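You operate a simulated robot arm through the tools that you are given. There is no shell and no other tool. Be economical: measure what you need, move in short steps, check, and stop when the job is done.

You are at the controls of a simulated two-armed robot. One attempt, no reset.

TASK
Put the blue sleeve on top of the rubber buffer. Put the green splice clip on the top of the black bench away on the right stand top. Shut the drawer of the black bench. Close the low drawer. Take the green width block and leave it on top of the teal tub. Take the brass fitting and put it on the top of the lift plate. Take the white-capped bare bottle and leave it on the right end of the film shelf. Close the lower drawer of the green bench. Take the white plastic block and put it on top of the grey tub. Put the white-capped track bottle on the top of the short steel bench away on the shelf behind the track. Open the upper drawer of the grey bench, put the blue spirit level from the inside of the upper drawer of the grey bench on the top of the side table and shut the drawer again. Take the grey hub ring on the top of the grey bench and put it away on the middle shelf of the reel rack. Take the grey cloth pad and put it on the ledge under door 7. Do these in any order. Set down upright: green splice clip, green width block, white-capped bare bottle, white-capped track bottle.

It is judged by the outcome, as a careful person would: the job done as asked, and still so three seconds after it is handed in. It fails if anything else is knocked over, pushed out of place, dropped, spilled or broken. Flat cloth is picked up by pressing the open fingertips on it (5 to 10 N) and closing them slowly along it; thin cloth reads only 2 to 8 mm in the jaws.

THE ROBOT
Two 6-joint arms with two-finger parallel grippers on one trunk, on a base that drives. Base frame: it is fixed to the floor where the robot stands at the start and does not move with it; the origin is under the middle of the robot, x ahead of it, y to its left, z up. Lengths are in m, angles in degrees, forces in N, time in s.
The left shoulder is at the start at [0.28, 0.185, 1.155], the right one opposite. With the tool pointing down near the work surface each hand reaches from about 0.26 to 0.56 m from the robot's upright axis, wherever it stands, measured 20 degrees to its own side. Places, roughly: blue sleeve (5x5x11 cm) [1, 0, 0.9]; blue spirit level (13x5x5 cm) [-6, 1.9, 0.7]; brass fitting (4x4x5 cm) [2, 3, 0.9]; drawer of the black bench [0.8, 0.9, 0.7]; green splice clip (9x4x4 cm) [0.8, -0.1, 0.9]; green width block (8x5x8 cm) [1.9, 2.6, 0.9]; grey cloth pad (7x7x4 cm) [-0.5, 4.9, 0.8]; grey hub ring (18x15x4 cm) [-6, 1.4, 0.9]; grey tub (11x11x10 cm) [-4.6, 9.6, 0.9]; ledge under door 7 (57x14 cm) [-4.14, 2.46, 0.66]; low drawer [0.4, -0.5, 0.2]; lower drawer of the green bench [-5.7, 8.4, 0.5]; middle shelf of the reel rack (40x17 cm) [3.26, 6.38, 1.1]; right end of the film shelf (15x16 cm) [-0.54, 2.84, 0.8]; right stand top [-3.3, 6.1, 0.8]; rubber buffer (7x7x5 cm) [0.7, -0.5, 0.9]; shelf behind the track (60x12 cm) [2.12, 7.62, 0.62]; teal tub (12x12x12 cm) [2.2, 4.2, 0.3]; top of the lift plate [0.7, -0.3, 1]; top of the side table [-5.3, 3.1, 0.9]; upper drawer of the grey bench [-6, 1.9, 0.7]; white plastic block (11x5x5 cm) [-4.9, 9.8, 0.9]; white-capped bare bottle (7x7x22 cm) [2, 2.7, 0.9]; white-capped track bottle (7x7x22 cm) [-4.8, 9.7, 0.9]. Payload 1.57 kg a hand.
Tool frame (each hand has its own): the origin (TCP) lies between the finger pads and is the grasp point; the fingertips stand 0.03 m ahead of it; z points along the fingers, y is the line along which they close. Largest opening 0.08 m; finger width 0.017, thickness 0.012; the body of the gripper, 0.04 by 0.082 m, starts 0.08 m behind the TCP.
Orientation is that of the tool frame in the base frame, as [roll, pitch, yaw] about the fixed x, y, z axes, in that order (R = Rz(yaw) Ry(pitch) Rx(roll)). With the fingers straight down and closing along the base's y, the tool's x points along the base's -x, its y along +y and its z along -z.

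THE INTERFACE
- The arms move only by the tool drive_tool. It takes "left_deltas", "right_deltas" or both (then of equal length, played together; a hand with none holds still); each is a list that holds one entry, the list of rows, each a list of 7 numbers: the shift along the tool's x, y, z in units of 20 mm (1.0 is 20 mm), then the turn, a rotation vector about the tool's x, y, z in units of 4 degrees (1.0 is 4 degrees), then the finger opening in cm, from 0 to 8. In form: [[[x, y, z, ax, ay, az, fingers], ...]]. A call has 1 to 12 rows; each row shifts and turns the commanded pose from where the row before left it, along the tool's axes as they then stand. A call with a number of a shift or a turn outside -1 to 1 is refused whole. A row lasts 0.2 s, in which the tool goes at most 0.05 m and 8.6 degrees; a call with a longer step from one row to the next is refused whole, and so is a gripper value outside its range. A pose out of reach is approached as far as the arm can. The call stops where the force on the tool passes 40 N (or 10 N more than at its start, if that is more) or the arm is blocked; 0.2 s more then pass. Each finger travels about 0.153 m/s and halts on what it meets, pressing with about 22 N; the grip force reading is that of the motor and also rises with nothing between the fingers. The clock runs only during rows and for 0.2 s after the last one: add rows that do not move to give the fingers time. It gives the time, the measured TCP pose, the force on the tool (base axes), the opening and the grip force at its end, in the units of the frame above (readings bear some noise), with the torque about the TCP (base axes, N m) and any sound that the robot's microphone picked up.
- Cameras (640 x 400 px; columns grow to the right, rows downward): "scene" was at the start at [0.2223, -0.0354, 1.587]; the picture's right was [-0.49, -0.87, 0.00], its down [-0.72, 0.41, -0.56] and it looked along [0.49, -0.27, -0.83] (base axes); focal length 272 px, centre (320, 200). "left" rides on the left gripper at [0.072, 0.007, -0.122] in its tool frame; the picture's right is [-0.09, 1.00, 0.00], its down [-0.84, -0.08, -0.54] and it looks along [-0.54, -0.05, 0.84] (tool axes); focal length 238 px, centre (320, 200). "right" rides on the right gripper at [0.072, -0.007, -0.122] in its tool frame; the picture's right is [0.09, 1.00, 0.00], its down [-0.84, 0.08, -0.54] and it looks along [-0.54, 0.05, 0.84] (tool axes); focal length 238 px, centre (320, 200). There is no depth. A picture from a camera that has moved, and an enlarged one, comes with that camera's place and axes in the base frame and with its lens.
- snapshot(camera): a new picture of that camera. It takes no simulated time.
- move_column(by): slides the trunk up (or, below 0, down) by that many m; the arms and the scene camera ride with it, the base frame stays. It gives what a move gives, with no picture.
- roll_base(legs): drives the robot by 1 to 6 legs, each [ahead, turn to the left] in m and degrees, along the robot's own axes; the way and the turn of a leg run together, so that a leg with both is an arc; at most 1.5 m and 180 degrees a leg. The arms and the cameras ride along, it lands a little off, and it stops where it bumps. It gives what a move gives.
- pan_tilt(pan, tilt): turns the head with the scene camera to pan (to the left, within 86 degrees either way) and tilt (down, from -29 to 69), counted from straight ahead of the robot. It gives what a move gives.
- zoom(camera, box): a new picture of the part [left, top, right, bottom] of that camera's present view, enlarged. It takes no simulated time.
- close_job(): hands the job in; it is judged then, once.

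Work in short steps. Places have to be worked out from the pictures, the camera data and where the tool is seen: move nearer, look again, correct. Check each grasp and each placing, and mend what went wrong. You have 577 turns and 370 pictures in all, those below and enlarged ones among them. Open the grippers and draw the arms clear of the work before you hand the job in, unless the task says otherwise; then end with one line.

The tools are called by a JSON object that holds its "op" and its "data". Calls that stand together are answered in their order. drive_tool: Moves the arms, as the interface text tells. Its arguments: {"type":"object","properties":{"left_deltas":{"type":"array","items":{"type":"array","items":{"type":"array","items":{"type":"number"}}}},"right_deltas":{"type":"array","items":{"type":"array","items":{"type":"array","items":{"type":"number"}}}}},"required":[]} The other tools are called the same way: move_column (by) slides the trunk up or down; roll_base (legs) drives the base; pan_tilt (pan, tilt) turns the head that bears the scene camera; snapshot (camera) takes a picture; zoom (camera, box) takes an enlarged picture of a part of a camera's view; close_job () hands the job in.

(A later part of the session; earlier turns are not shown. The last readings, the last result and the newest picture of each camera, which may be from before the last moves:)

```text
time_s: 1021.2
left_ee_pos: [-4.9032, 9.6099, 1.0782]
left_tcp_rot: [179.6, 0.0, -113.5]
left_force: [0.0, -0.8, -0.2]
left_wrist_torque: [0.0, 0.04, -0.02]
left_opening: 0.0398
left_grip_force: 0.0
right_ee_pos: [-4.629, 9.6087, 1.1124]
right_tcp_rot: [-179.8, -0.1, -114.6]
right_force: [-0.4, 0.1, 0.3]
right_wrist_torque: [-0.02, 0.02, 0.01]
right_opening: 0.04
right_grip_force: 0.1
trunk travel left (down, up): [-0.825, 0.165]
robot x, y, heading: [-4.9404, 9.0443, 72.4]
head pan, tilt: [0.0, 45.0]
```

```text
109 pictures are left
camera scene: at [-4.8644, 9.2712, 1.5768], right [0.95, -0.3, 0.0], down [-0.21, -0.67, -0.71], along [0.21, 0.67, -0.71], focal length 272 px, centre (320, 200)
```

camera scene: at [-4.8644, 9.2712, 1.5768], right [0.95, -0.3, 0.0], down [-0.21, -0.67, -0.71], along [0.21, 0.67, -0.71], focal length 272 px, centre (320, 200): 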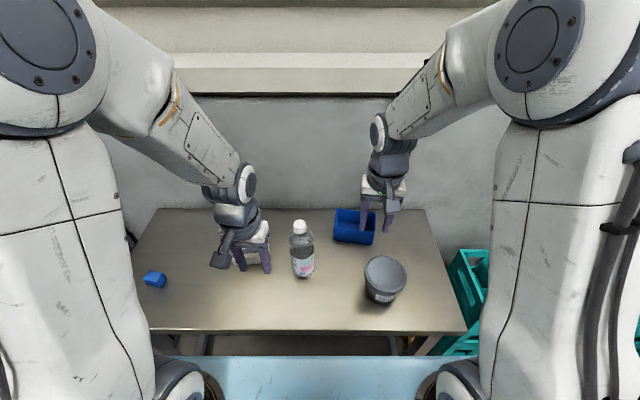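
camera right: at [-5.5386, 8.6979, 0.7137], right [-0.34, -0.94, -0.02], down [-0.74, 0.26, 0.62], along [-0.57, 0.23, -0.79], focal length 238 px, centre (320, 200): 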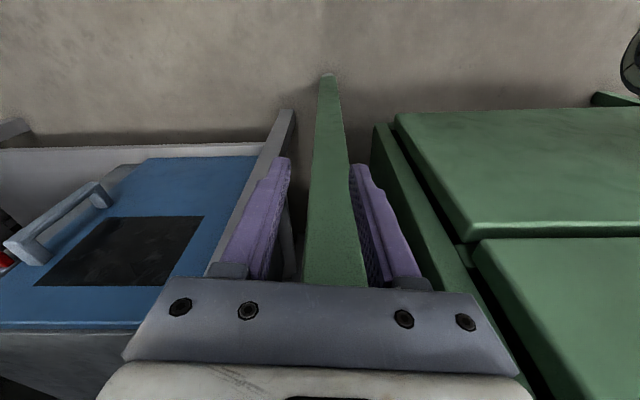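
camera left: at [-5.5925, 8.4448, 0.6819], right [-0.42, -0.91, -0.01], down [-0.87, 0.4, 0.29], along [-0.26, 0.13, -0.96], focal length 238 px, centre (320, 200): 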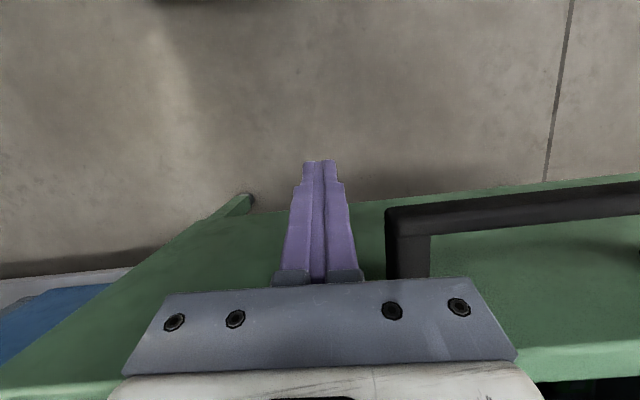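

{"op": "drive_tool", "data": {"left_deltas": [[[0.5, 0.4, -0.5, 0, 0, 1, 6], [0.5, 0.4, -0.5, 0, 0, 1, 6], [0.5, 0.4, -0.5, 0, 0, 1, 6], [0.5, 0, -0.5, 0, 0, 1, 7], [0, 0, -0.5, 0, 0, 1, 7], [0, 0, -0.5, 0, 0, 1, 7], [0, 0, 0, 0, 0, 1, 7], [0, 0, 0, 0, 0, 1, 7], [0, 0, 0, 0, 0, 1, 7], [0, 0, 0, 0, 0, 1, 7], [0, 0, 0, 0, 0, 1, 7], [0, 0, 0, 0, 0, 1, 7]]]}}

{"op": "drive_tool", "data": {"left_deltas": [[[0, 0, 0, 0, 0, 1, 7], [0, 0, 0, 0, 0, 1, 7], [0, 0, 0, 0, 0, 1, 7], [0, 0, 0, 0, 0, 1, 7], [0, 0, 0, 0, 0, 1, 7], [0, 0, 0, 0, 0, 1, 7], [0, 0, 0, 0, 0, 1, 7], [0, 0, 0, 0, 0, 1, 7], [0, 0, 0, 0, 0, 1, 7]]]}}

{"op": "snapshot", "data": {"camera": "left"}}

```text
time_s: 1023.8
left_ee_pos: [-4.9424, 9.5846, 1.1383]
left_tcp_rot: [179.7, -0.3, -161.5]
left_force: [0.1, 0.5, 0.8]
left_wrist_torque: [0.0, -0.01, 0.01]
left_opening: 0.0699
left_grip_force: 0.0
right_ee_pos: [-4.6293, 9.609, 1.1118]
right_tcp_rot: [-179.7, 0.0, -114.5]
right_force: [-0.1, 0.2, -0.1]
right_wrist_torque: [-0.02, -0.02, 0.02]
right_opening: 0.0401
right_grip_force: 0.0
trunk travel left (down, up): [-0.825, 0.165]
robot x, y, heading: [-4.9418, 9.0422, 72.3]
head pan, tilt: [0.0, 45.0]
```

```text
time_s: 1025.8
left_ee_pos: [-4.9423, 9.5852, 1.1392]
left_tcp_rot: [-180.0, -0.4, 162.5]
left_force: [0.0, 0.0, 0.0]
left_wrist_torque: [0.01, 0.01, -0.01]
left_opening: 0.0701
left_grip_force: 0.0
right_ee_pos: [-4.6297, 9.6091, 1.1116]
right_tcp_rot: [-179.8, 0.0, -114.6]
right_force: [-0.1, -0.7, 1.0]
right_wrist_torque: [-0.02, -0.02, 0.0]
right_opening: 0.0404
right_grip_force: 0.1
trunk travel left (down, up): [-0.825, 0.165]
robot x, y, heading: [-4.9368, 9.045, 72.3]
head pan, tilt: [0.0, 45.0]
```

```text
108 pictures are left
camera left: at [-5.0102, 9.6118, 1.2625], right [0.39, 0.92, 0.0], down [0.78, -0.33, 0.54], along [0.49, -0.21, -0.84], focal length 238 px, centre (320, 200)
```

left: 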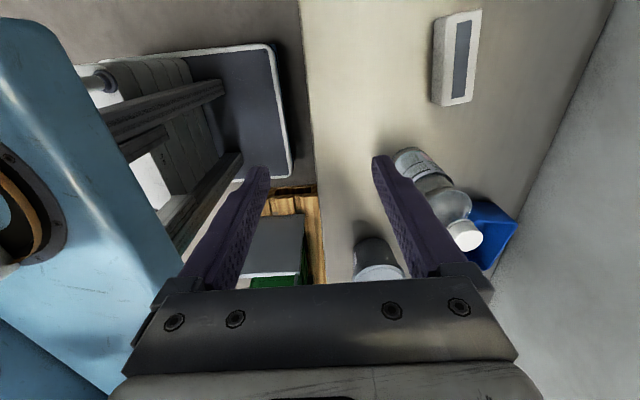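

{"op": "drive_tool", "data": {"left_deltas": [[[0.28, 1, 0, 0, 0, 0, 7], [0.28, 1, 0, 0, 0, 0, 7], [0.28, 1, 0, 0, 0, 0, 7], [0.28, 1, 0, 0, 0, 0, 7], [0.28, 1, 0, 0, 0, 0, 7], [0.28, 1, 0, 0, 0, 0, 7], [0.28, 1, 0, 0, 0, 0, 7], [0.28, 1, 0.5, 0, 0, 0, 7], [0.28, 1, 1, 0, 0, 0, 7], [0, 0, 1, 0, 0, 0, 7], [0, 0, 1, 0, 0, 0, 7], [0, 0, 1, 0, 0, 0, 7]]]}}

{"op": "drive_tool", "data": {"left_deltas": [[[0, 0, 1, 0, 0, 0, 7], [0, 0, 1, 0, 0, 0, 7], [0, 0, 1, 0, 0, 0, 7], [0, 0, 1, 0, 0, 0, 7], [0, 0, 0, 0, 0, 0, 7]]]}}

{"op": "snapshot", "data": {"camera": "left"}}

```text
time_s: 1028.4
left_ee_pos: [-4.9396, 9.7729, 1.0469]
left_tcp_rot: [179.8, -0.5, 162.6]
left_force: [-0.4, 0.5, -0.4]
left_wrist_torque: [-0.02, 0.0, -0.03]
left_opening: 0.0698
left_grip_force: 0.0
right_ee_pos: [-4.6291, 9.6111, 1.1127]
right_tcp_rot: [-179.7, -0.1, -114.5]
right_force: [-0.1, 0.6, -0.3]
right_wrist_torque: [0.02, 0.03, -0.03]
right_opening: 0.0401
right_grip_force: 0.1
trunk travel left (down, up): [-0.825, 0.165]
robot x, y, heading: [-4.9333, 9.0424, 71.9]
head pan, tilt: [0.0, 45.0]
```

```text
time_s: 1029.6
left_ee_pos: [-4.9364, 9.7748, 0.966]
left_tcp_rot: [-180.0, -0.5, 162.6]
left_force: [0.1, 0.2, -1.0]
left_wrist_torque: [0.03, 0.04, 0.0]
left_opening: 0.0701
left_grip_force: 0.0
right_ee_pos: [-4.6294, 9.6082, 1.1114]
right_tcp_rot: [-179.8, -0.2, -114.7]
right_force: [0.2, 0.3, 0.3]
right_wrist_torque: [-0.04, -0.01, -0.02]
right_opening: 0.0404
right_grip_force: 0.1
trunk travel left (down, up): [-0.825, 0.165]
robot x, y, heading: [-4.9375, 9.0414, 72.3]
head pan, tilt: [0.0, 45.0]
```

```text
107 pictures are left
camera left: at [-5.0045, 9.8007, 1.0906], right [0.39, 0.92, 0.0], down [0.78, -0.33, 0.54], along [0.49, -0.21, -0.84], focal length 238 px, centre (320, 200)
```

left: 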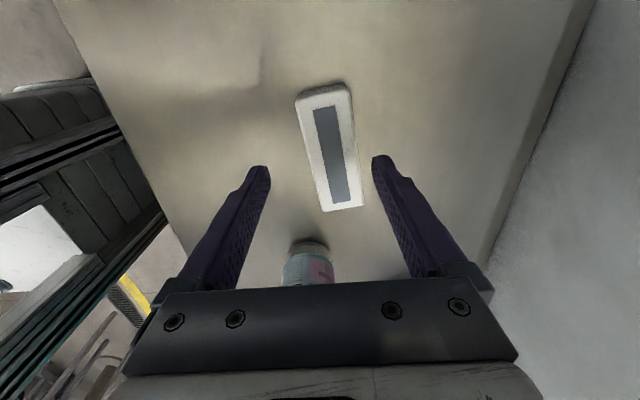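

{"op": "drive_tool", "data": {"left_deltas": [[[0.15, 0.25, 0.8, 0, 0, -1, 7], [0, 0, 0.9, 0, 0, 0, 7], [0, 0, 0.9, 0, 0, 0, 7], [0, 0, 0.9, 0, 0, 0, 7], [0, 0, 0.1, 0, 0, 0, 7], [0, 0, 0, 0, 0, 0, 5.5], [0, 0, 0, 0, 0, 0, 4], [0, 0, 0, 0, 0, 0, 2], [0, 0, 0, 0, 0, 0, 0], [0, 0, 0, 0, 0, 0, 0]]]}}

{"op": "snapshot", "data": {"camera": "left"}}

```text
time_s: 1031.8
left_ee_pos: [-4.9397, 9.7794, 0.8961]
left_tcp_rot: [179.8, -0.4, 166.5]
left_force: [0.1, 0.3, 0.0]
left_wrist_torque: [0.0, -0.03, 0.0]
left_opening: 0.0443
left_grip_force: 21.9
right_ee_pos: [-4.63, 9.6097, 1.1116]
right_tcp_rot: [-179.8, -0.1, -114.6]
right_force: [0.2, -0.2, 0.4]
right_wrist_torque: [0.0, 0.04, -0.04]
right_opening: 0.0401
right_grip_force: 0.0
trunk travel left (down, up): [-0.825, 0.165]
robot x, y, heading: [-4.9386, 9.0417, 72.1]
head pan, tilt: [0.0, 45.0]
```

```text
106 pictures are left
camera left: at [-5.0091, 9.8001, 1.0201], right [0.32, 0.95, 0.0], down [0.8, -0.27, 0.54], along [0.51, -0.17, -0.84], focal length 238 px, centre (320, 200)
```

left: 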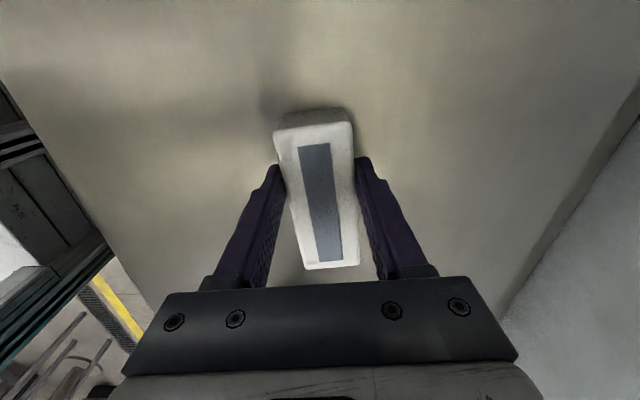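

The block is gripped (44 mm). The right hand is above the tub, so I'll move it up and to the right first while lifting the block.

{"op": "drive_tool", "data": {"left_deltas": [[[0, 0, -1, 0, 0, 0, 0], [0, 0, -1, 0, 0, 0, 0], [0, 0, -1, 0, 0, 0, 0], [0, 0, -1, 0, 0, 0, 0], [0, 0, -1, 0, 0, 0, 0], [0, 0, -1, 0, 0, 0, 0], [0, 0, -1, 0, 0, 0, 0], [0, 0, -1, 0, 0, 0, 0], [0, 0, -1, 0, 0, 0, 0], [0, 0, -1, 0, 0, 0, 0], [0, 0, -1, 0, 0, 0, 0], [0, 0, -1, 0, 0, 0, 0]]], "right_deltas": [[[0, -1, -0.5, 0, 0, 0, 4], [0, -1, -0.5, 0, 0, 0, 4], [0, -1, -0.5, 0, 0, 0, 4], [0, -1, -0.5, 0, 0, 0, 4], [0, -1, -0.5, 0, 0, 0, 4], [0, -1, -0.5, 0, 0, 0, 4], [0, -1, 0, 0, 0, 0, 4], [0, -1, 0, 0, 0, 0, 4], [0, -1, 0, 0, 0, 0, 4], [0, -1, 0, 0, 0, 0, 4], [0, -1, 0, 0, 0, 0, 4], [0, 0, 0, 0, 0, 0, 4]]]}}

{"op": "drive_tool", "data": {"left_deltas": [[[0, 0, -1, 0, 0, 0, 0], [-1, -0.6, 0, 0, 0, 0, 0], [-1, -0.6, 0, 0, 0, 0, 0], [-1, -0.6, 0, 0, 0, 0, 0], [-1, -0.6, 0, 0, 0, 0, 0], [-1, -0.6, 0, 0, 0, 0, 0], [-1, -0.6, 0, 0, 0, 0, 0], [-1, -0.6, 0, 0, 0, 0, 0], [-1, -0.6, 0, 0, 0, 0, 0], [-1, -0.6, 0, 0, 0, 0, 0], [-1, -0.6, 0, 0, 0, 0, 0], [-1, -0.6, 0, 0, 0, 0, 0]]]}}

{"op": "snapshot", "data": {"camera": "scene"}}

```text
time_s: 1034.4
left_ee_pos: [-4.9384, 9.779, 1.1364]
left_tcp_rot: [179.8, -0.4, 166.5]
left_force: [-0.1, 0.3, -1.2]
left_wrist_torque: [0.01, 0.03, 0.01]
left_opening: 0.0437
left_grip_force: 22.1
right_ee_pos: [-4.4281, 9.519, 1.172]
right_tcp_rot: [-179.8, -0.1, -114.4]
right_force: [0.4, 0.2, -0.4]
right_wrist_torque: [0.01, 0.02, 0.0]
right_opening: 0.0403
right_grip_force: 0.0
trunk travel left (down, up): [-0.825, 0.165]
robot x, y, heading: [-4.9409, 9.0399, 72.3]
head pan, tilt: [0.0, 45.0]
```

```text
time_s: 1037.0
left_ee_pos: [-4.7562, 9.598, 1.1561]
left_tcp_rot: [179.9, -0.4, 166.6]
left_force: [-0.2, -0.2, -1.4]
left_wrist_torque: [0.02, 0.04, 0.0]
left_opening: 0.0435
left_grip_force: 21.4
right_ee_pos: [-4.4285, 9.5192, 1.1721]
right_tcp_rot: [-179.7, -0.1, -114.6]
right_force: [0.7, -0.6, 0.1]
right_wrist_torque: [0.03, 0.0, 0.0]
right_opening: 0.0402
right_grip_force: 0.1
trunk travel left (down, up): [-0.825, 0.165]
robot x, y, heading: [-4.9404, 9.0413, 72.5]
head pan, tilt: [0.0, 45.0]
```

```text
105 pictures are left
camera scene: at [-4.8644, 9.2713, 1.5767], right [0.95, -0.3, 0.0], down [-0.21, -0.67, -0.71], along [0.21, 0.67, -0.71], focal length 272 px, centre (320, 200)
```

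scene: 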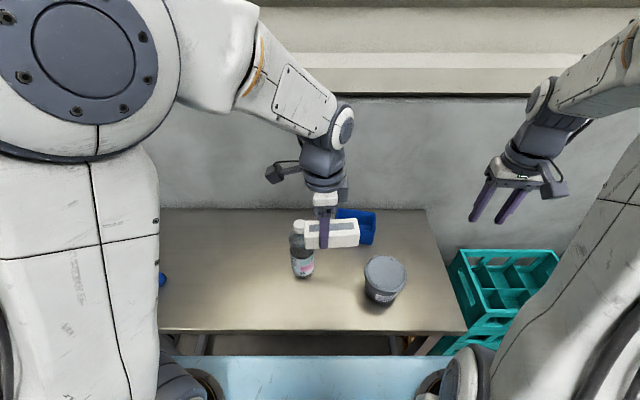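

{"op": "drive_tool", "data": {"left_deltas": [[[-1, -0.05, 0, 0, 0, 0, 0], [-1, -0.05, 0, 0, 0, 0, 0], [-1, -0.05, 0, 0, 0, 0, 0], [-1, -0.05, 0, 0, 0, 0, 0], [-1, -0.05, 0, 0, 0, 0, 0], [-1, -0.05, 0, 0, 0, 0, 0], [-1, -0.05, 0, 0, 0, 0, 0], [-0.9, 0, 0, 0, 0, 0, 0], [0, 0, 1, 0, 0, 0, 0], [0, 0, 1, 0, 0, 0, 0], [0, 0, 1, 0, 0, 0, 0], [0, 0, 1, 0, 0, 0, 0]]]}}

{"op": "snapshot", "data": {"camera": "left"}}

{"op": "zoom", "data": {"camera": "scene", "box": [280, 200, 460, 330]}}

```text
time_s: 1039.6
left_ee_pos: [-4.6041, 9.5519, 1.0727]
left_tcp_rot: [179.8, -0.5, 166.6]
left_force: [0.0, 0.0, -1.4]
left_wrist_torque: [0.02, 0.03, -0.03]
left_opening: 0.0438
left_grip_force: 21.4
right_ee_pos: [-4.4287, 9.5192, 1.1726]
right_tcp_rot: [-179.7, -0.2, -114.6]
right_force: [0.5, -0.1, 0.1]
right_wrist_torque: [0.01, -0.02, -0.01]
right_opening: 0.0401
right_grip_force: 0.1
trunk travel left (down, up): [-0.825, 0.165]
robot x, y, heading: [-4.9376, 9.0384, 72.6]
head pan, tilt: [0.0, 45.0]
```

```text
104 pictures are left
camera left: at [-4.673, 9.5754, 1.1972], right [0.32, 0.95, 0.0], down [0.8, -0.27, 0.54], along [0.51, -0.17, -0.84], focal length 238 px, centre (320, 200)
```

left: 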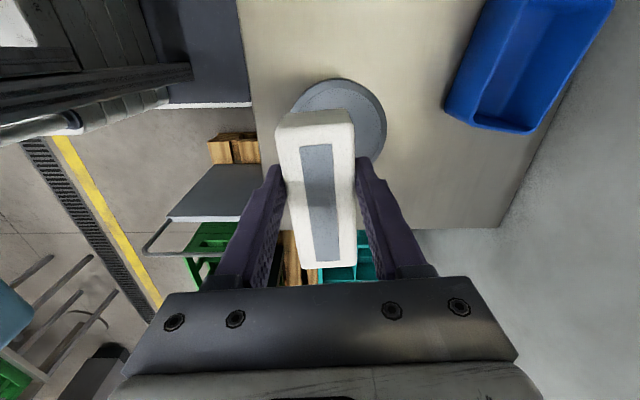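

```text
3.08 times, centred on (370, 265) of scene
camera zoom: at [-4.8643, 9.2712, 1.5767], right [0.95, -0.3, 0.0], down [-0.21, -0.67, -0.71], along [0.21, 0.67, -0.71], focal length 838 px, centre (166, 0)
```

zoom: 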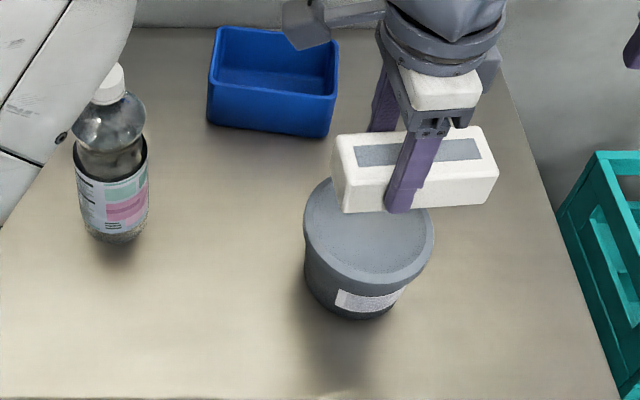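

The block is above the tub lid. I'll nudge it 8 mm and lower to contact.

{"op": "drive_tool", "data": {"left_deltas": [[[0, 0.4, 0.8, 0, 0, 0, 0], [0, 0, 0.8, 0, 0, 0, 0], [0, 0, 0.8, 0, 0, 0, 0], [0, 0, 0.5, 0, 0, 0, 0], [0, 0, 0.3, 0, 0, 0, 0], [0, 0, 0.2, 0, 0, 0, 0], [0, 0, 0.2, 0, 0, 0, 0], [0, 0, 0, 0, 0, 0, 0]]]}}

```text
time_s: 1041.4
left_ee_pos: [-4.6039, 9.5626, 1.001]
left_tcp_rot: [179.9, -0.5, 166.6]
left_force: [0.1, 0.2, -3.0]
left_wrist_torque: [0.01, -0.01, -0.03]
left_opening: 0.0435
left_grip_force: 22.0
right_ee_pos: [-4.4283, 9.5183, 1.1726]
right_tcp_rot: [-179.8, -0.1, -114.6]
right_force: [-0.3, -0.6, -0.5]
right_wrist_torque: [0.03, -0.02, -0.02]
right_opening: 0.04
right_grip_force: 0.0
trunk travel left (down, up): [-0.825, 0.165]
robot x, y, heading: [-4.9394, 9.0446, 72.2]
head pan, tilt: [0.0, 45.0]
```

{"op": "drive_tool", "data": {"left_deltas": [[[0, 0, 0.2, 0, 0, 0, 0], [0, 0, 0.2, 0, 0, 0, 0], [0, 0, 0.2, 0, 0, 0, 0], [0, 0, 0.2, 0, 0, 0, 0], [0, 0, 0, 0, 0, 0, 0]]]}}

{"op": "zoom", "data": {"camera": "scene", "box": [280, 200, 460, 330]}}

```text
time_s: 1042.6
left_ee_pos: [-4.6012, 9.5627, 0.9873]
left_tcp_rot: [179.8, -0.3, 166.6]
left_force: [0.6, 0.2, 17.9]
left_wrist_torque: [-0.16, -0.01, -0.03]
left_opening: 0.044
left_grip_force: 22.3
right_ee_pos: [-4.4271, 9.5177, 1.1724]
right_tcp_rot: [-179.7, 0.0, -114.6]
right_force: [0.5, -0.1, 0.8]
right_wrist_torque: [-0.03, 0.0, -0.03]
right_opening: 0.0398
right_grip_force: 0.0
trunk travel left (down, up): [-0.825, 0.165]
robot x, y, heading: [-4.9397, 9.0377, 72.3]
head pan, tilt: [0.0, 45.0]
```

```text
3.08 times, centred on (370, 265) of scene
camera zoom: at [-4.8647, 9.2706, 1.577], right [0.95, -0.3, 0.0], down [-0.21, -0.67, -0.71], along [0.21, 0.67, -0.71], focal length 838 px, centre (166, 0)
```

zoom: 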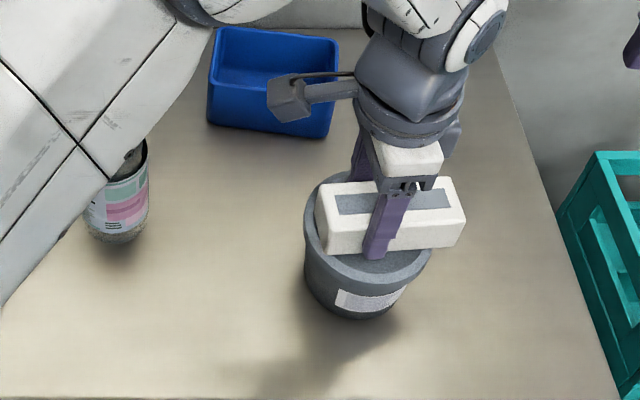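

It's about 2 cm off-centre to the right. I'll lift 6 mm, shift it 1.8 cm left, set it down and release.

{"op": "drive_tool", "data": {"left_deltas": [[[0, 0, -0.4, 0, 0, 0, 0], [0.45, 0, 0, 0, 0, 0, 0], [0.45, -0.1, 0, 0, 0, 0, 0], [0, 0, 0.2, 0, 0, 0, 0], [0, 0, 0.15, 0, 0, 0, 0], [0, 0, 0, 0, 0, 0, 0]]]}}

{"op": "drive_tool", "data": {"left_deltas": [[[0, 0, 0, 0, 0, 0, 5], [0, 0, 0, 0, 0, 0, 6], [0, 0, 0, 0, 0, 0, 7], [0, 0, 0, 0, 0, 0, 7], [0, 0, -0.5, 0, 0, 0, 7], [0, 0, -1, 0, 0, 0, 7], [0, 0, -1, 0, 0, 0, 7], [0, 0, -1, 0, 0, 0, 7], [0, 0, -1, 0, 0, 0, 7], [0, 0, -1, 0, 0, 0, 7], [0, 0, -1, 0, 0, 0, 7], [0, 0, -1, 0, 0, 0, 7]]]}}

{"op": "zoom", "data": {"camera": "scene", "box": [280, 200, 460, 330]}}

```text
time_s: 1044.0
left_ee_pos: [-4.6193, 9.566, 0.9871]
left_tcp_rot: [179.8, -0.4, 166.6]
left_force: [-3.2, -0.8, 10.4]
left_wrist_torque: [-0.28, -0.43, -0.07]
left_opening: 0.0435
left_grip_force: 22.3
right_ee_pos: [-4.4293, 9.5191, 1.1721]
right_tcp_rot: [-179.8, 0.0, -114.5]
right_force: [0.8, 0.1, -0.7]
right_wrist_torque: [0.0, -0.02, 0.0]
right_opening: 0.0399
right_grip_force: 0.0
trunk travel left (down, up): [-0.825, 0.165]
robot x, y, heading: [-4.9407, 9.0437, 72.2]
head pan, tilt: [0.0, 45.0]
```

```text
time_s: 1046.6
left_ee_pos: [-4.62, 9.5651, 1.1355]
left_tcp_rot: [179.9, -0.4, 166.6]
left_force: [-0.8, 0.7, 0.4]
left_wrist_torque: [0.01, 0.04, 0.0]
left_opening: 0.0703
left_grip_force: 0.2
right_ee_pos: [-4.4279, 9.5184, 1.1727]
right_tcp_rot: [-179.9, -0.1, -114.6]
right_force: [-0.2, 0.0, 0.0]
right_wrist_torque: [0.02, 0.02, 0.01]
right_opening: 0.0401
right_grip_force: 0.0
trunk travel left (down, up): [-0.825, 0.165]
robot x, y, heading: [-4.9382, 9.041, 72.3]
head pan, tilt: [0.0, 45.0]
```

```text
3.08 times, centred on (370, 265) of scene
camera zoom: at [-4.8644, 9.2712, 1.5767], right [0.95, -0.3, 0.0], down [-0.21, -0.67, -0.71], along [0.21, 0.67, -0.71], focal length 838 px, centre (166, 0)
```

zoom: 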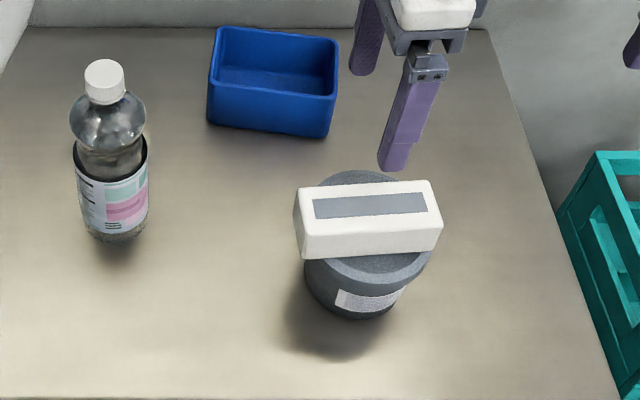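

The block sits centred on the tub. Now the bottle: I'll raise the left hand, rotate it back to the standard yaw and move above the cap at (-4.784,9.685).

{"op": "drive_tool", "data": {"left_deltas": [[[0, 0, -1, 0, 0, -1, 6], [0, 0, -1, 0, 0, -1, 6], [0, 0, -1, 0, 0, -1, 6], [0, 0, -1, 0, 0, -1, 6], [0, 0, 0, 0, 0, -1, 6], [0, 0, 0, 0, 0, -1, 6], [0, 0, 0, 0, 0, -1, 6], [0, 0, 0, 0, 0, -1, 6], [0, 0, 0, 0, 0, -1, 6], [0, 0, 0, 0, 0, -1, 6], [0, 0, 0, 0, 0, -1, 6], [0, 0, 0, 0, 0, -1, 6]]]}}

{"op": "drive_tool", "data": {"left_deltas": [[[0, 0, 0, 0, 0, -1, 6], [0, 0, 0, 0, 0, -1, 6], [0, 0, 0, 0, 0, -1, 6], [0, 0, 0, 0, 0, -1, 6], [0, 0, 0, 0, 0, -1, 6], [0, 0, 0, 0, 0, -1, 6], [0, 0, 0, 0, 0, -1, 6], [0, 0, 0, 0, 0, -1, 6], [0, 0, 0, 0, 0, -1, 6], [0, 0, 0, 0, 0, -1, 6]]]}}

```text
time_s: 1049.2
left_ee_pos: [-4.6188, 9.5642, 1.2157]
left_tcp_rot: [179.6, -0.2, -145.2]
left_force: [-0.1, -0.2, 0.5]
left_wrist_torque: [0.0, -0.04, 0.02]
left_opening: 0.0599
left_grip_force: 0.1
right_ee_pos: [-4.429, 9.5188, 1.1727]
right_tcp_rot: [-179.8, -0.1, -114.5]
right_force: [-0.5, -0.1, 0.6]
right_wrist_torque: [-0.02, -0.01, 0.01]
right_opening: 0.0399
right_grip_force: 0.1
trunk travel left (down, up): [-0.825, 0.165]
robot x, y, heading: [-4.9384, 9.0388, 72.1]
head pan, tilt: [0.0, 45.0]
```

```text
time_s: 1051.4
left_ee_pos: [-4.6184, 9.5653, 1.2182]
left_tcp_rot: [179.6, 0.2, -105.3]
left_force: [-0.5, 0.6, 0.8]
left_wrist_torque: [-0.02, 0.01, 0.02]
left_opening: 0.0601
left_grip_force: 0.0
right_ee_pos: [-4.4275, 9.5192, 1.1719]
right_tcp_rot: [-179.8, -0.1, -114.6]
right_force: [0.3, 0.4, 0.4]
right_wrist_torque: [-0.04, 0.05, 0.01]
right_opening: 0.0399
right_grip_force: 0.0
trunk travel left (down, up): [-0.825, 0.165]
robot x, y, heading: [-4.9371, 9.044, 72.2]
head pan, tilt: [0.0, 45.0]
```

{"op": "drive_tool", "data": {"left_deltas": [[[-0.36, 0.96, 0, 0, 0, 0, 6], [-0.36, 0.96, 0, 0, 0, 0, 6], [-0.36, 0.96, 0, 0, 0, 0, 6], [-0.36, 0.96, 0, 0, 0, 0, 6], [-0.36, 0.96, 0, 0, 0, 0, 6], [-0.36, 0.96, 0, 0, 0, 0, 6], [-0.36, 0.96, 0, 0, 0, 0, 6], [-0.36, 0.96, 0, 0, 0, 0, 6], [-0.36, 0.96, 0, 0, 0, 0, 6], [-0.36, 0.96, 0.5, 0, 0, 0, 6], [0, 0, 1, 0, 0, 0, 6], [0, 0, 1, 0, 0, 0, 6]]]}}

{"op": "snapshot", "data": {"camera": "left"}}

```text
time_s: 1054.0
left_ee_pos: [-4.7847, 9.6864, 1.1666]
left_tcp_rot: [179.5, 0.0, -105.3]
left_force: [0.0, 0.0, -0.3]
left_wrist_torque: [0.02, 0.0, -0.02]
left_opening: 0.0597
left_grip_force: 0.1
right_ee_pos: [-4.4286, 9.5195, 1.1721]
right_tcp_rot: [-179.9, 0.0, -114.6]
right_force: [-0.2, -0.4, -0.3]
right_wrist_torque: [-0.01, -0.02, -0.01]
right_opening: 0.0402
right_grip_force: 0.1
trunk travel left (down, up): [-0.825, 0.165]
robot x, y, heading: [-4.9375, 9.0412, 72.3]
head pan, tilt: [0.0, 45.0]
```

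```text
100 pictures are left
camera left: at [-4.8116, 9.6165, 1.291], right [-0.94, 0.35, 0.01], down [0.3, 0.78, 0.54], along [0.19, 0.51, -0.84], focal length 238 px, centre (320, 200)
```

left: 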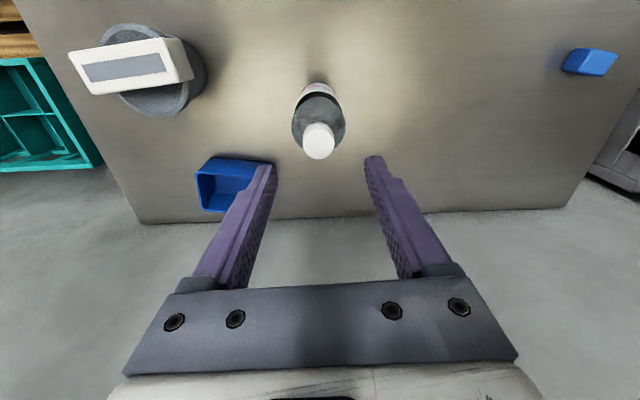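

Aligned over the cap. I'll descend and grip.

{"op": "drive_tool", "data": {"left_deltas": [[[0, 0, 0.9, 0, 0, 0, 6], [0, 0, 0.9, 0, 0, 0, 6], [0, 0, 0.9, 0, 0, 0, 6], [0, 0, 0.9, 0, 0, 0, 6], [0, 0, 0.9, 0, 0, 0, 6], [0, 0, 0.8, 0, 0, 0, 6], [0, 0, 0, 0, 0, 0, 6], [0, 0, 0, 0, 0, 0, 4], [0, 0, 0, 0, 0, 0, 2], [0, 0, 0, 0, 0, 0, 0], [0, 0, 0, 0, 0, 0, 0]]]}}

{"op": "snapshot", "data": {"camera": "left"}}

```text
time_s: 1056.4
left_ee_pos: [-4.7859, 9.6856, 1.0624]
left_tcp_rot: [179.5, 0.0, -105.5]
left_force: [1.2, -1.1, 0.5]
left_wrist_torque: [-0.02, -0.31, -0.03]
left_opening: 0.0305
left_grip_force: 21.8
right_ee_pos: [-4.4289, 9.5176, 1.1718]
right_tcp_rot: [-179.8, -0.1, -114.7]
right_force: [1.0, 0.4, -0.6]
right_wrist_torque: [0.0, -0.02, -0.02]
right_opening: 0.0397
right_grip_force: 0.1
trunk travel left (down, up): [-0.825, 0.165]
robot x, y, heading: [-4.9361, 9.0393, 72.4]
head pan, tilt: [0.0, 45.0]
```

```text
99 pictures are left
camera left: at [-4.8117, 9.6165, 1.1861], right [-0.94, 0.35, 0.01], down [0.3, 0.78, 0.54], along [0.19, 0.51, -0.84], focal length 238 px, centre (320, 200)
```

left: 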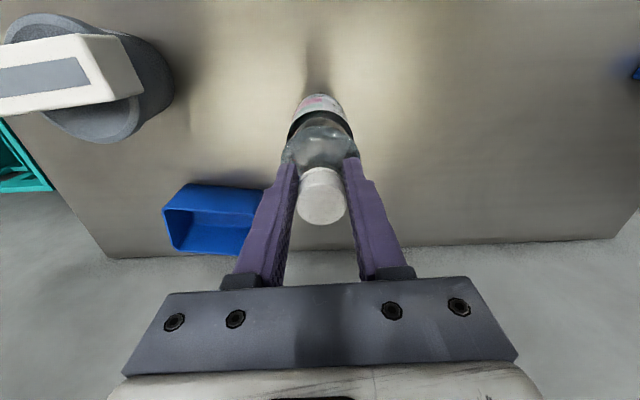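

{"op": "drive_tool", "data": {"left_deltas": [[[0, 0, -0.6, 0, 0, 0, 0], [0, 0, -1, 0, 0, 0, 0], [0, 0, -1, 0, 0, 0, 0], [0, 0, -1, 0, 0, 0, 0], [0, 0, -1, 0, 0, 0, 0], [0, 0, -1, 0, 0, 0, 0], [0, 0, -1, 0, 0, 0, 0], [0.5, 0, -1, 0, 0, 0, 0], [1, 0, -0.5, 0, 0, 0, 0], [1, 0, 0, 0, 0, 0, 0], [1, 0, 0, 0, 0, 0, 0], [1, 0, 0, 0, 0, 0, 0]]]}}

{"op": "roll_base", "data": {"legs": [[-0.45, 0], [0, -42], [0, -40]]}}

{"op": "pan_tilt", "data": {"pan": 0, "tilt": 22}}

{"op": "snapshot", "data": {"camera": "scene"}}

```text
time_s: 1059.0
left_ee_pos: [-4.8098, 9.5957, 1.2232]
left_tcp_rot: [179.5, 0.0, -105.4]
left_force: [0.6, 0.2, -5.2]
left_wrist_torque: [-0.1, 0.02, -0.02]
left_opening: 0.0305
left_grip_force: 22.1
right_ee_pos: [-4.4284, 9.5173, 1.1721]
right_tcp_rot: [-179.8, -0.1, -114.6]
right_force: [-1.0, -0.2, 0.2]
right_wrist_torque: [0.04, 0.01, 0.0]
right_opening: 0.04
right_grip_force: 0.1
trunk travel left (down, up): [-0.825, 0.165]
robot x, y, heading: [-4.9368, 9.0402, 72.5]
head pan, tilt: [0.0, 45.0]
```

```text
time_s: 1065.6
left_ee_pos: [-4.5074, 8.5636, 1.2235]
left_tcp_rot: [179.5, 0.0, 172.5]
left_force: [-0.3, 0.5, -4.8]
left_wrist_torque: [0.04, 0.0, -0.02]
left_opening: 0.0303
left_grip_force: 22.3
right_ee_pos: [-4.5335, 8.1745, 1.1722]
right_tcp_rot: [-179.8, -0.1, 163.3]
right_force: [0.3, -0.2, 0.7]
right_wrist_torque: [-0.03, -0.01, 0.02]
right_opening: 0.0399
right_grip_force: 0.0
trunk travel left (down, up): [-0.825, 0.165]
robot x, y, heading: [-5.0746, 8.6127, -9.5]
head pan, tilt: [0.0, 45.0]
```

```text
time_s: 1066.4
left_ee_pos: [-4.5065, 8.562, 1.2233]
left_tcp_rot: [179.5, 0.1, 172.6]
left_force: [0.1, 0.5, -5.5]
left_wrist_torque: [-0.01, 0.06, 0.03]
left_opening: 0.0305
left_grip_force: 22.3
right_ee_pos: [-4.5321, 8.1739, 1.1705]
right_tcp_rot: [-179.9, -0.1, 163.4]
right_force: [-0.1, -0.6, 0.6]
right_wrist_torque: [-0.01, -0.02, 0.0]
right_opening: 0.04
right_grip_force: 0.0
trunk travel left (down, up): [-0.825, 0.165]
robot x, y, heading: [-5.0729, 8.6125, -9.7]
head pan, tilt: [0.0, 22.0]
```

```text
98 pictures are left
camera scene: at [-4.8252, 8.5689, 1.612], right [-0.17, -0.99, 0.0], down [-0.37, 0.06, -0.93], along [0.91, -0.16, -0.38], focal length 272 px, centre (320, 200)
```

scene: 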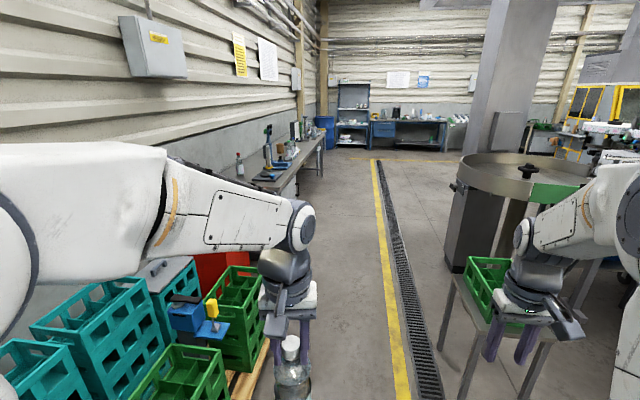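

Pallet on the left, a small table on the right. I'll pass between them at heading -20°, then follow the aisle back east.

{"op": "roll_base", "data": {"legs": [[0, -10.7], [1.1, 0], [1.1, 0], [0, 7.5], [1.4, 0]]}}

{"op": "roll_base", "data": {"legs": [[1.4, 0], [1.3, 0]]}}

{"op": "pan_tilt", "data": {"pan": 30, "tilt": 25}}

{"op": "snapshot", "data": {"camera": "scene"}}

```text
time_s: 1085.2
left_ee_pos: [-1.083, 7.4875, 1.2232]
left_tcp_rot: [179.6, 0.0, 170.6]
left_force: [-0.5, -0.6, -5.2]
left_wrist_torque: [-0.02, 0.1, 0.0]
left_opening: 0.0305
left_grip_force: 22.0
right_ee_pos: [-1.1215, 7.1002, 1.1714]
right_tcp_rot: [-179.9, -0.1, 161.6]
right_force: [-0.6, 0.5, -0.3]
right_wrist_torque: [0.0, -0.05, 0.0]
right_opening: 0.0397
right_grip_force: 0.1
trunk travel left (down, up): [-0.825, 0.165]
robot x, y, heading: [-1.6475, 7.5593, -11.6]
head pan, tilt: [0.0, 22.0]
```

```text
time_s: 1098.4
left_ee_pos: [1.5753, 6.8658, 1.2235]
left_tcp_rot: [179.4, 0.0, 169.0]
left_force: [0.5, 0.0, -5.7]
left_wrist_torque: [-0.02, 0.06, -0.03]
left_opening: 0.0302
left_grip_force: 22.0
right_ee_pos: [1.5259, 6.4803, 1.172]
right_tcp_rot: [-179.8, -0.2, 160.0]
right_force: [-0.2, -0.2, 0.0]
right_wrist_torque: [0.02, 0.02, 0.03]
right_opening: 0.04
right_grip_force: 0.0
trunk travel left (down, up): [-0.825, 0.165]
robot x, y, heading: [1.013, 6.9518, -13.3]
head pan, tilt: [0.0, 22.0]
```

```text
time_s: 1099.4
left_ee_pos: [1.5752, 6.8666, 1.2246]
left_tcp_rot: [179.5, 0.0, 169.1]
left_force: [-0.2, -0.2, -5.2]
left_wrist_torque: [-0.03, 0.11, 0.0]
left_opening: 0.0308
left_grip_force: 22.1
right_ee_pos: [1.5283, 6.4798, 1.1712]
right_tcp_rot: [-179.8, -0.2, 159.9]
right_force: [0.1, 0.5, -0.5]
right_wrist_torque: [-0.03, 0.0, 0.01]
right_opening: 0.0398
right_grip_force: 0.0
trunk travel left (down, up): [-0.825, 0.165]
robot x, y, heading: [1.0093, 6.9534, -13.4]
head pan, tilt: [30.0, 25.0]
```

```text
97 pictures are left
camera scene: at [1.2575, 6.9405, 1.6073], right [0.29, -0.96, 0.0], down [-0.41, -0.12, -0.91], along [0.87, 0.26, -0.42], focal length 272 px, centre (320, 200)
```

scene: 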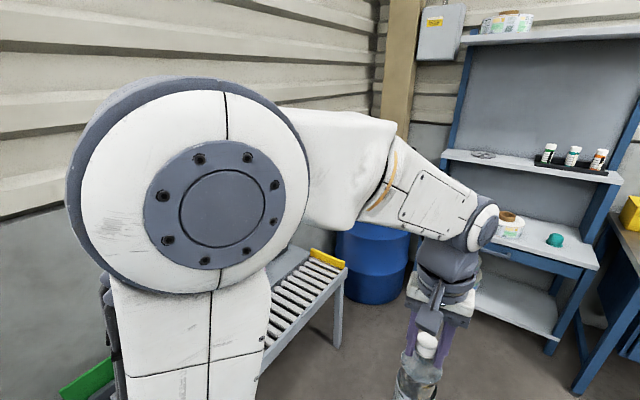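

{"op": "roll_base", "data": {"legs": [[0, 50]]}}

{"op": "pan_tilt", "data": {"pan": 0, "tilt": 30}}

{"op": "snapshot", "data": {"camera": "scene"}}

```text
time_s: 1102.0
left_ee_pos: [1.4427, 7.3248, 1.2242]
left_tcp_rot: [179.4, 0.0, -141.4]
left_force: [-0.4, 0.2, -5.4]
left_wrist_torque: [-0.06, 0.0, -0.04]
left_opening: 0.0305
left_grip_force: 22.3
right_ee_pos: [1.7063, 7.038, 1.1724]
right_tcp_rot: [-179.8, -0.1, -150.7]
right_force: [0.6, 0.6, -0.7]
right_wrist_torque: [-0.04, 0.01, 0.03]
right_opening: 0.0401
right_grip_force: 0.1
trunk travel left (down, up): [-0.825, 0.165]
robot x, y, heading: [1.0128, 6.9521, 36.4]
head pan, tilt: [30.0, 25.0]
```

```text
time_s: 1103.0
left_ee_pos: [1.4437, 7.3257, 1.2234]
left_tcp_rot: [179.5, 0.0, -141.5]
left_force: [0.1, 0.4, -4.4]
left_wrist_torque: [-0.04, 0.05, 0.0]
left_opening: 0.0302
left_grip_force: 22.5
right_ee_pos: [1.7061, 7.0386, 1.1729]
right_tcp_rot: [-179.9, -0.1, -150.6]
right_force: [0.5, -0.3, 0.1]
right_wrist_torque: [0.02, -0.02, 0.0]
right_opening: 0.0398
right_grip_force: 0.2
trunk travel left (down, up): [-0.825, 0.165]
robot x, y, heading: [1.0152, 6.9505, 36.2]
head pan, tilt: [0.0, 30.0]
```

```text
96 pictures are left
camera scene: at [1.2152, 7.0997, 1.5993], right [0.59, -0.81, 0.0], down [-0.4, -0.3, -0.87], along [0.7, 0.51, -0.5], focal length 272 px, centre (320, 200)
```

scene: 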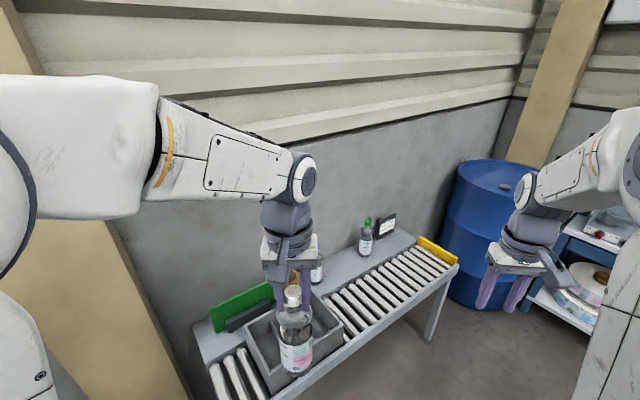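

The shelf is the strip behind the roller track (l≈7.9), which already holds a couple of items. I'll move to face it squarely at n≈-0.3, l≈7.12.

{"op": "roll_base", "data": {"legs": [[0, -42.5], [0.98, 0], [0, 39], [0, 39]]}}

{"op": "pan_tilt", "data": {"pan": 5, "tilt": 45}}

{"op": "snapshot", "data": {"camera": "scene"}}

```text
time_s: 1112.0
left_ee_pos: [2.4611, 7.1951, 1.2227]
left_tcp_rot: [179.5, -0.1, -144.8]
left_force: [1.2, 0.1, -4.5]
left_wrist_torque: [-0.05, 0.04, 0.0]
left_opening: 0.0288
left_grip_force: 21.9
right_ee_pos: [2.7068, 6.893, 1.1722]
right_tcp_rot: [-179.8, 0.0, -153.9]
right_force: [0.1, 0.2, 0.2]
right_wrist_torque: [0.03, 0.08, -0.02]
right_opening: 0.0399
right_grip_force: 0.1
trunk travel left (down, up): [-0.825, 0.165]
robot x, y, heading: [2.0206, 6.8258, 33.8]
head pan, tilt: [0.0, 30.0]
stopped in leg 3: the robot was blocked; the commanded pose is now the measured one
```

```text
time_s: 1112.7
left_ee_pos: [2.4606, 7.1948, 1.2226]
left_tcp_rot: [179.7, 0.0, -144.8]
left_force: [0.1, 0.1, -4.6]
left_wrist_torque: [-0.04, 0.05, -0.01]
left_opening: 0.0291
left_grip_force: 22.1
right_ee_pos: [2.7061, 6.8929, 1.1717]
right_tcp_rot: [-179.9, -0.1, -154.0]
right_force: [0.1, -0.4, -0.1]
right_wrist_torque: [0.01, 0.0, 0.01]
right_opening: 0.04
right_grip_force: 0.0
trunk travel left (down, up): [-0.825, 0.165]
robot x, y, heading: [2.0257, 6.8249, 33.9]
head pan, tilt: [5.0, 45.0]
```

```text
95 pictures are left
camera scene: at [2.2217, 6.9629, 1.5767], right [0.62, -0.78, 0.0], down [-0.55, -0.44, -0.71], along [0.55, 0.44, -0.71], focal length 272 px, centre (320, 200)
```

scene: 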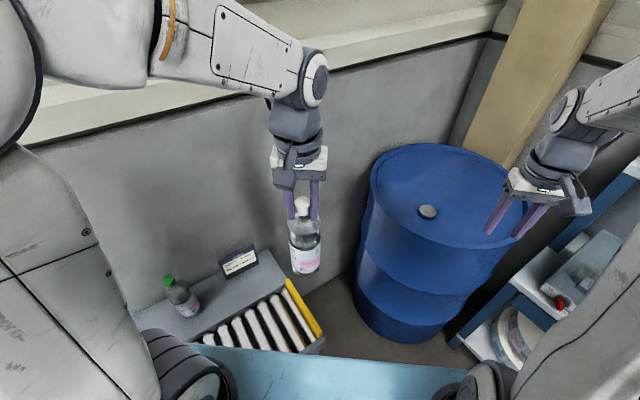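

The base corner touched the track's leg while turning. I'll back off 0.15 m and then finish the turn.

{"op": "roll_base", "data": {"legs": [[-0.17, 0], [0, 37]]}}

{"op": "snapshot", "data": {"camera": "scene"}}

{"op": "snapshot", "data": {"camera": "left"}}

```text
time_s: 1116.0
left_ee_pos: [2.008, 7.2857, 1.2238]
left_tcp_rot: [179.6, 0.0, -107.9]
left_force: [1.3, -0.6, -5.6]
left_wrist_torque: [-0.02, 0.04, 0.01]
left_opening: 0.0289
left_grip_force: 21.9
right_ee_pos: [2.3829, 7.1915, 1.172]
right_tcp_rot: [-179.9, -0.1, -117.1]
right_force: [-0.1, -0.2, 0.4]
right_wrist_torque: [0.03, -0.02, 0.02]
right_opening: 0.04
right_grip_force: 0.0
trunk travel left (down, up): [-0.825, 0.165]
robot x, y, heading: [1.8796, 6.7279, 70.5]
head pan, tilt: [5.0, 45.0]
```

```text
94 pictures are left
camera scene: at [1.9533, 6.957, 1.5767], right [0.97, -0.25, 0.0], down [-0.18, -0.68, -0.71], along [0.18, 0.68, -0.71], focal length 272 px, centre (320, 200)
```

scene: 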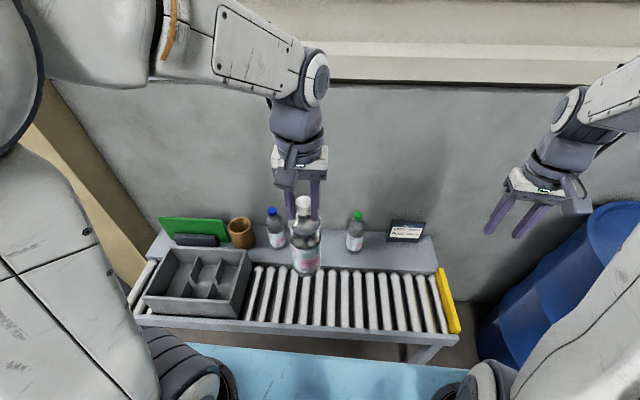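

```text
93 pictures are left
camera left: at [1.9775, 7.2187, 1.3474], right [-0.92, 0.39, 0.01], down [0.34, 0.77, 0.54], along [0.21, 0.5, -0.84], focal length 238 px, centre (320, 200)
```

left: 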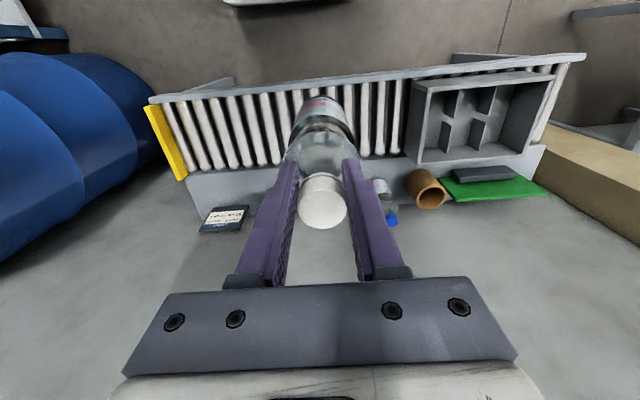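

The free gap on the shelf between the two small bottles is at about (2.105,7.603), exactly mid-shelf. I'll move 0.1 m closer, lower the trunk 0.1 m and bring the bottle over it.

{"op": "roll_base", "data": {"legs": [[0.1, 0]]}}

{"op": "move_column", "data": {"by": -0.1}}

{"op": "drive_tool", "data": {"left_deltas": [[[-1, 0, 0, 0, 0, 0, 0], [-1, 0, 0, 0, 0, 0, 0], [-1, 0, 0, 0, 0, 0, 0], [-1, 0, 0, 0, 0, 0, 0], [-1, 0, 0, 0, 0, 0, 0], [-1, 0, 0, 0, 0, 0, 0], [-1, 0, 0, 0, 0, 0, 0], [-1, 0, 0, 0, 0, 0, 0], [-1, 0, 0, 0, 0, 0, 0], [-0.5, 0, 0, 0, 0, 0, 0], [0, 0, 0, 0, 0, 0, 0]]]}}

{"op": "snapshot", "data": {"camera": "left"}}

{"op": "snapshot", "data": {"camera": "scene"}}

```text
time_s: 1117.1
left_ee_pos: [2.042, 7.3819, 1.2225]
left_tcp_rot: [179.6, -0.1, -108.1]
left_force: [0.0, -0.1, -5.0]
left_wrist_torque: [-0.03, 0.04, 0.04]
left_opening: 0.029
left_grip_force: 21.6
right_ee_pos: [2.4171, 7.2868, 1.1717]
right_tcp_rot: [-179.8, -0.1, -117.2]
right_force: [-0.5, 0.7, -1.1]
right_wrist_torque: [-0.01, -0.04, 0.02]
right_opening: 0.0399
right_grip_force: 0.1
trunk travel left (down, up): [-0.825, 0.165]
robot x, y, heading: [1.9136, 6.8244, 70.7]
head pan, tilt: [5.0, 45.0]
```

```text
time_s: 1118.4
left_ee_pos: [2.0402, 7.3817, 1.1236]
left_tcp_rot: [179.7, 0.0, -107.9]
left_force: [-0.6, -0.3, -4.0]
left_wrist_torque: [-0.06, 0.0, 0.01]
left_opening: 0.0288
left_grip_force: 21.4
right_ee_pos: [2.4185, 7.2868, 1.0725]
right_tcp_rot: [-179.9, 0.0, -117.2]
right_force: [-0.2, 0.2, 0.2]
right_wrist_torque: [0.01, -0.03, 0.0]
right_opening: 0.0401
right_grip_force: 0.0
trunk travel left (down, up): [-0.725, 0.265]
robot x, y, heading: [1.9177, 6.8222, 70.5]
head pan, tilt: [5.0, 45.0]
```

```text
time_s: 1120.8
left_ee_pos: [2.1005, 7.5616, 1.1222]
left_tcp_rot: [179.4, -0.1, -108.1]
left_force: [-0.2, 0.3, -5.4]
left_wrist_torque: [-0.04, 0.01, 0.02]
left_opening: 0.0289
left_grip_force: 22.4
right_ee_pos: [2.4182, 7.2862, 1.0721]
right_tcp_rot: [-179.8, -0.1, -117.2]
right_force: [0.0, -0.3, -0.2]
right_wrist_torque: [-0.02, -0.03, 0.0]
right_opening: 0.0402
right_grip_force: 0.1
trunk travel left (down, up): [-0.725, 0.265]
robot x, y, heading: [1.9119, 6.8239, 70.3]
head pan, tilt: [5.0, 45.0]
```

```text
92 pictures are left
camera left: at [2.0723, 7.4953, 1.2479], right [-0.92, 0.4, 0.01], down [0.34, 0.77, 0.54], along [0.21, 0.5, -0.84], focal length 238 px, centre (320, 200)
```

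left: 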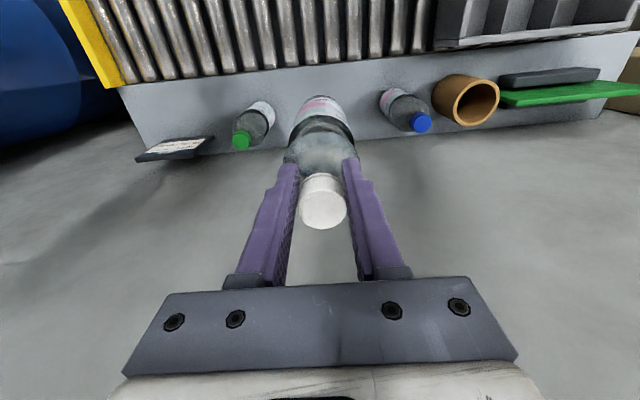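

```text
91 pictures are left
camera scene: at [1.9875, 7.053, 1.4766], right [0.97, -0.25, 0.0], down [-0.18, -0.68, -0.71], along [0.18, 0.68, -0.71], focal length 272 px, centre (320, 200)
```

scene: 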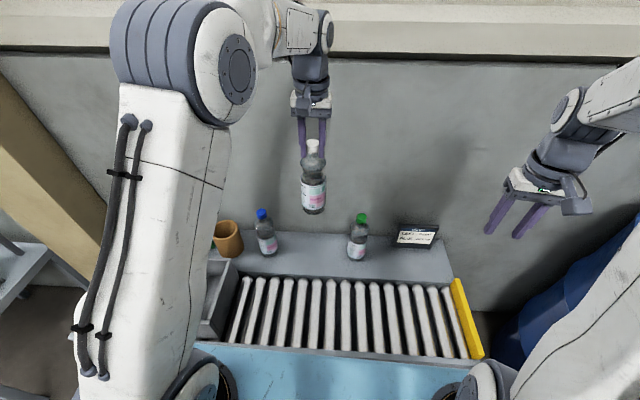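

{"op": "drive_tool", "data": {"left_deltas": [[[-0.7, 0.2, 0, 0, 0, 0, 0], [-0.7, 0.2, 0, 0, 0, 0, 0], [-0.6, 0.1, 1, 0, 0, 0, 0], [0, 0, 1, 0, 0, 0, 0], [0, 0, 1, 0, 0, 0, 0], [0, 0, 1, 0, 0, 0, 0], [0, 0, 1, 0, 0, 0, 0], [0, 0, 1, 0, 0, 0, 0], [0, 0, 1, 0, 0, 0, 0], [0, 0, 1, 0, 0, 0, 0], [0, 0, 1, 0, 0, 0, 0], [0, 0, 1, 0, 0, 0, 0]]]}}

{"op": "snapshot", "data": {"camera": "left"}}

{"op": "snapshot", "data": {"camera": "scene"}}

```text
time_s: 1123.4
left_ee_pos: [2.1015, 7.6039, 0.923]
left_tcp_rot: [179.5, 0.0, -107.9]
left_force: [0.2, -0.4, -4.6]
left_wrist_torque: [-0.06, 0.03, -0.01]
left_opening: 0.0287
left_grip_force: 21.8
right_ee_pos: [2.4176, 7.2869, 1.072]
right_tcp_rot: [-179.8, -0.2, -117.2]
right_force: [0.2, 0.1, -1.0]
right_wrist_torque: [-0.01, -0.04, 0.03]
right_opening: 0.0402
right_grip_force: 0.0
trunk travel left (down, up): [-0.725, 0.265]
robot x, y, heading: [1.9074, 6.8186, 70.3]
head pan, tilt: [5.0, 45.0]
```

```text
90 pictures are left
camera left: at [2.0726, 7.5368, 1.0468], right [-0.92, 0.4, 0.01], down [0.34, 0.77, 0.54], along [0.21, 0.5, -0.84], focal length 238 px, centre (320, 200)
```

left: 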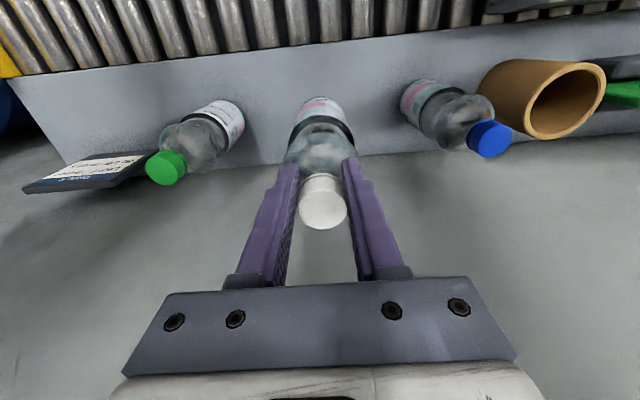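

```text
89 pictures are left
camera scene: at [1.9875, 7.0528, 1.4767], right [0.97, -0.25, 0.0], down [-0.18, -0.68, -0.71], along [0.18, 0.68, -0.71], focal length 272 px, centre (320, 200)
```

scene: 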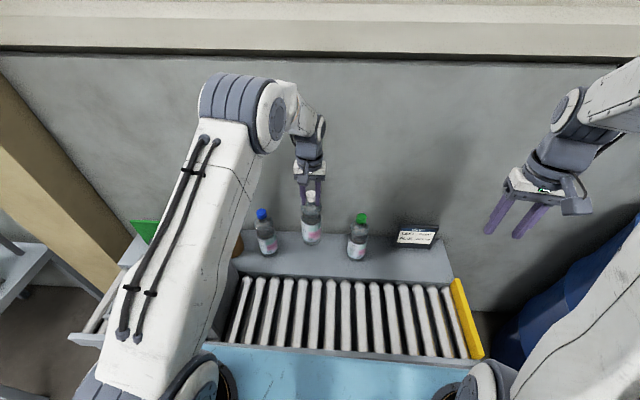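

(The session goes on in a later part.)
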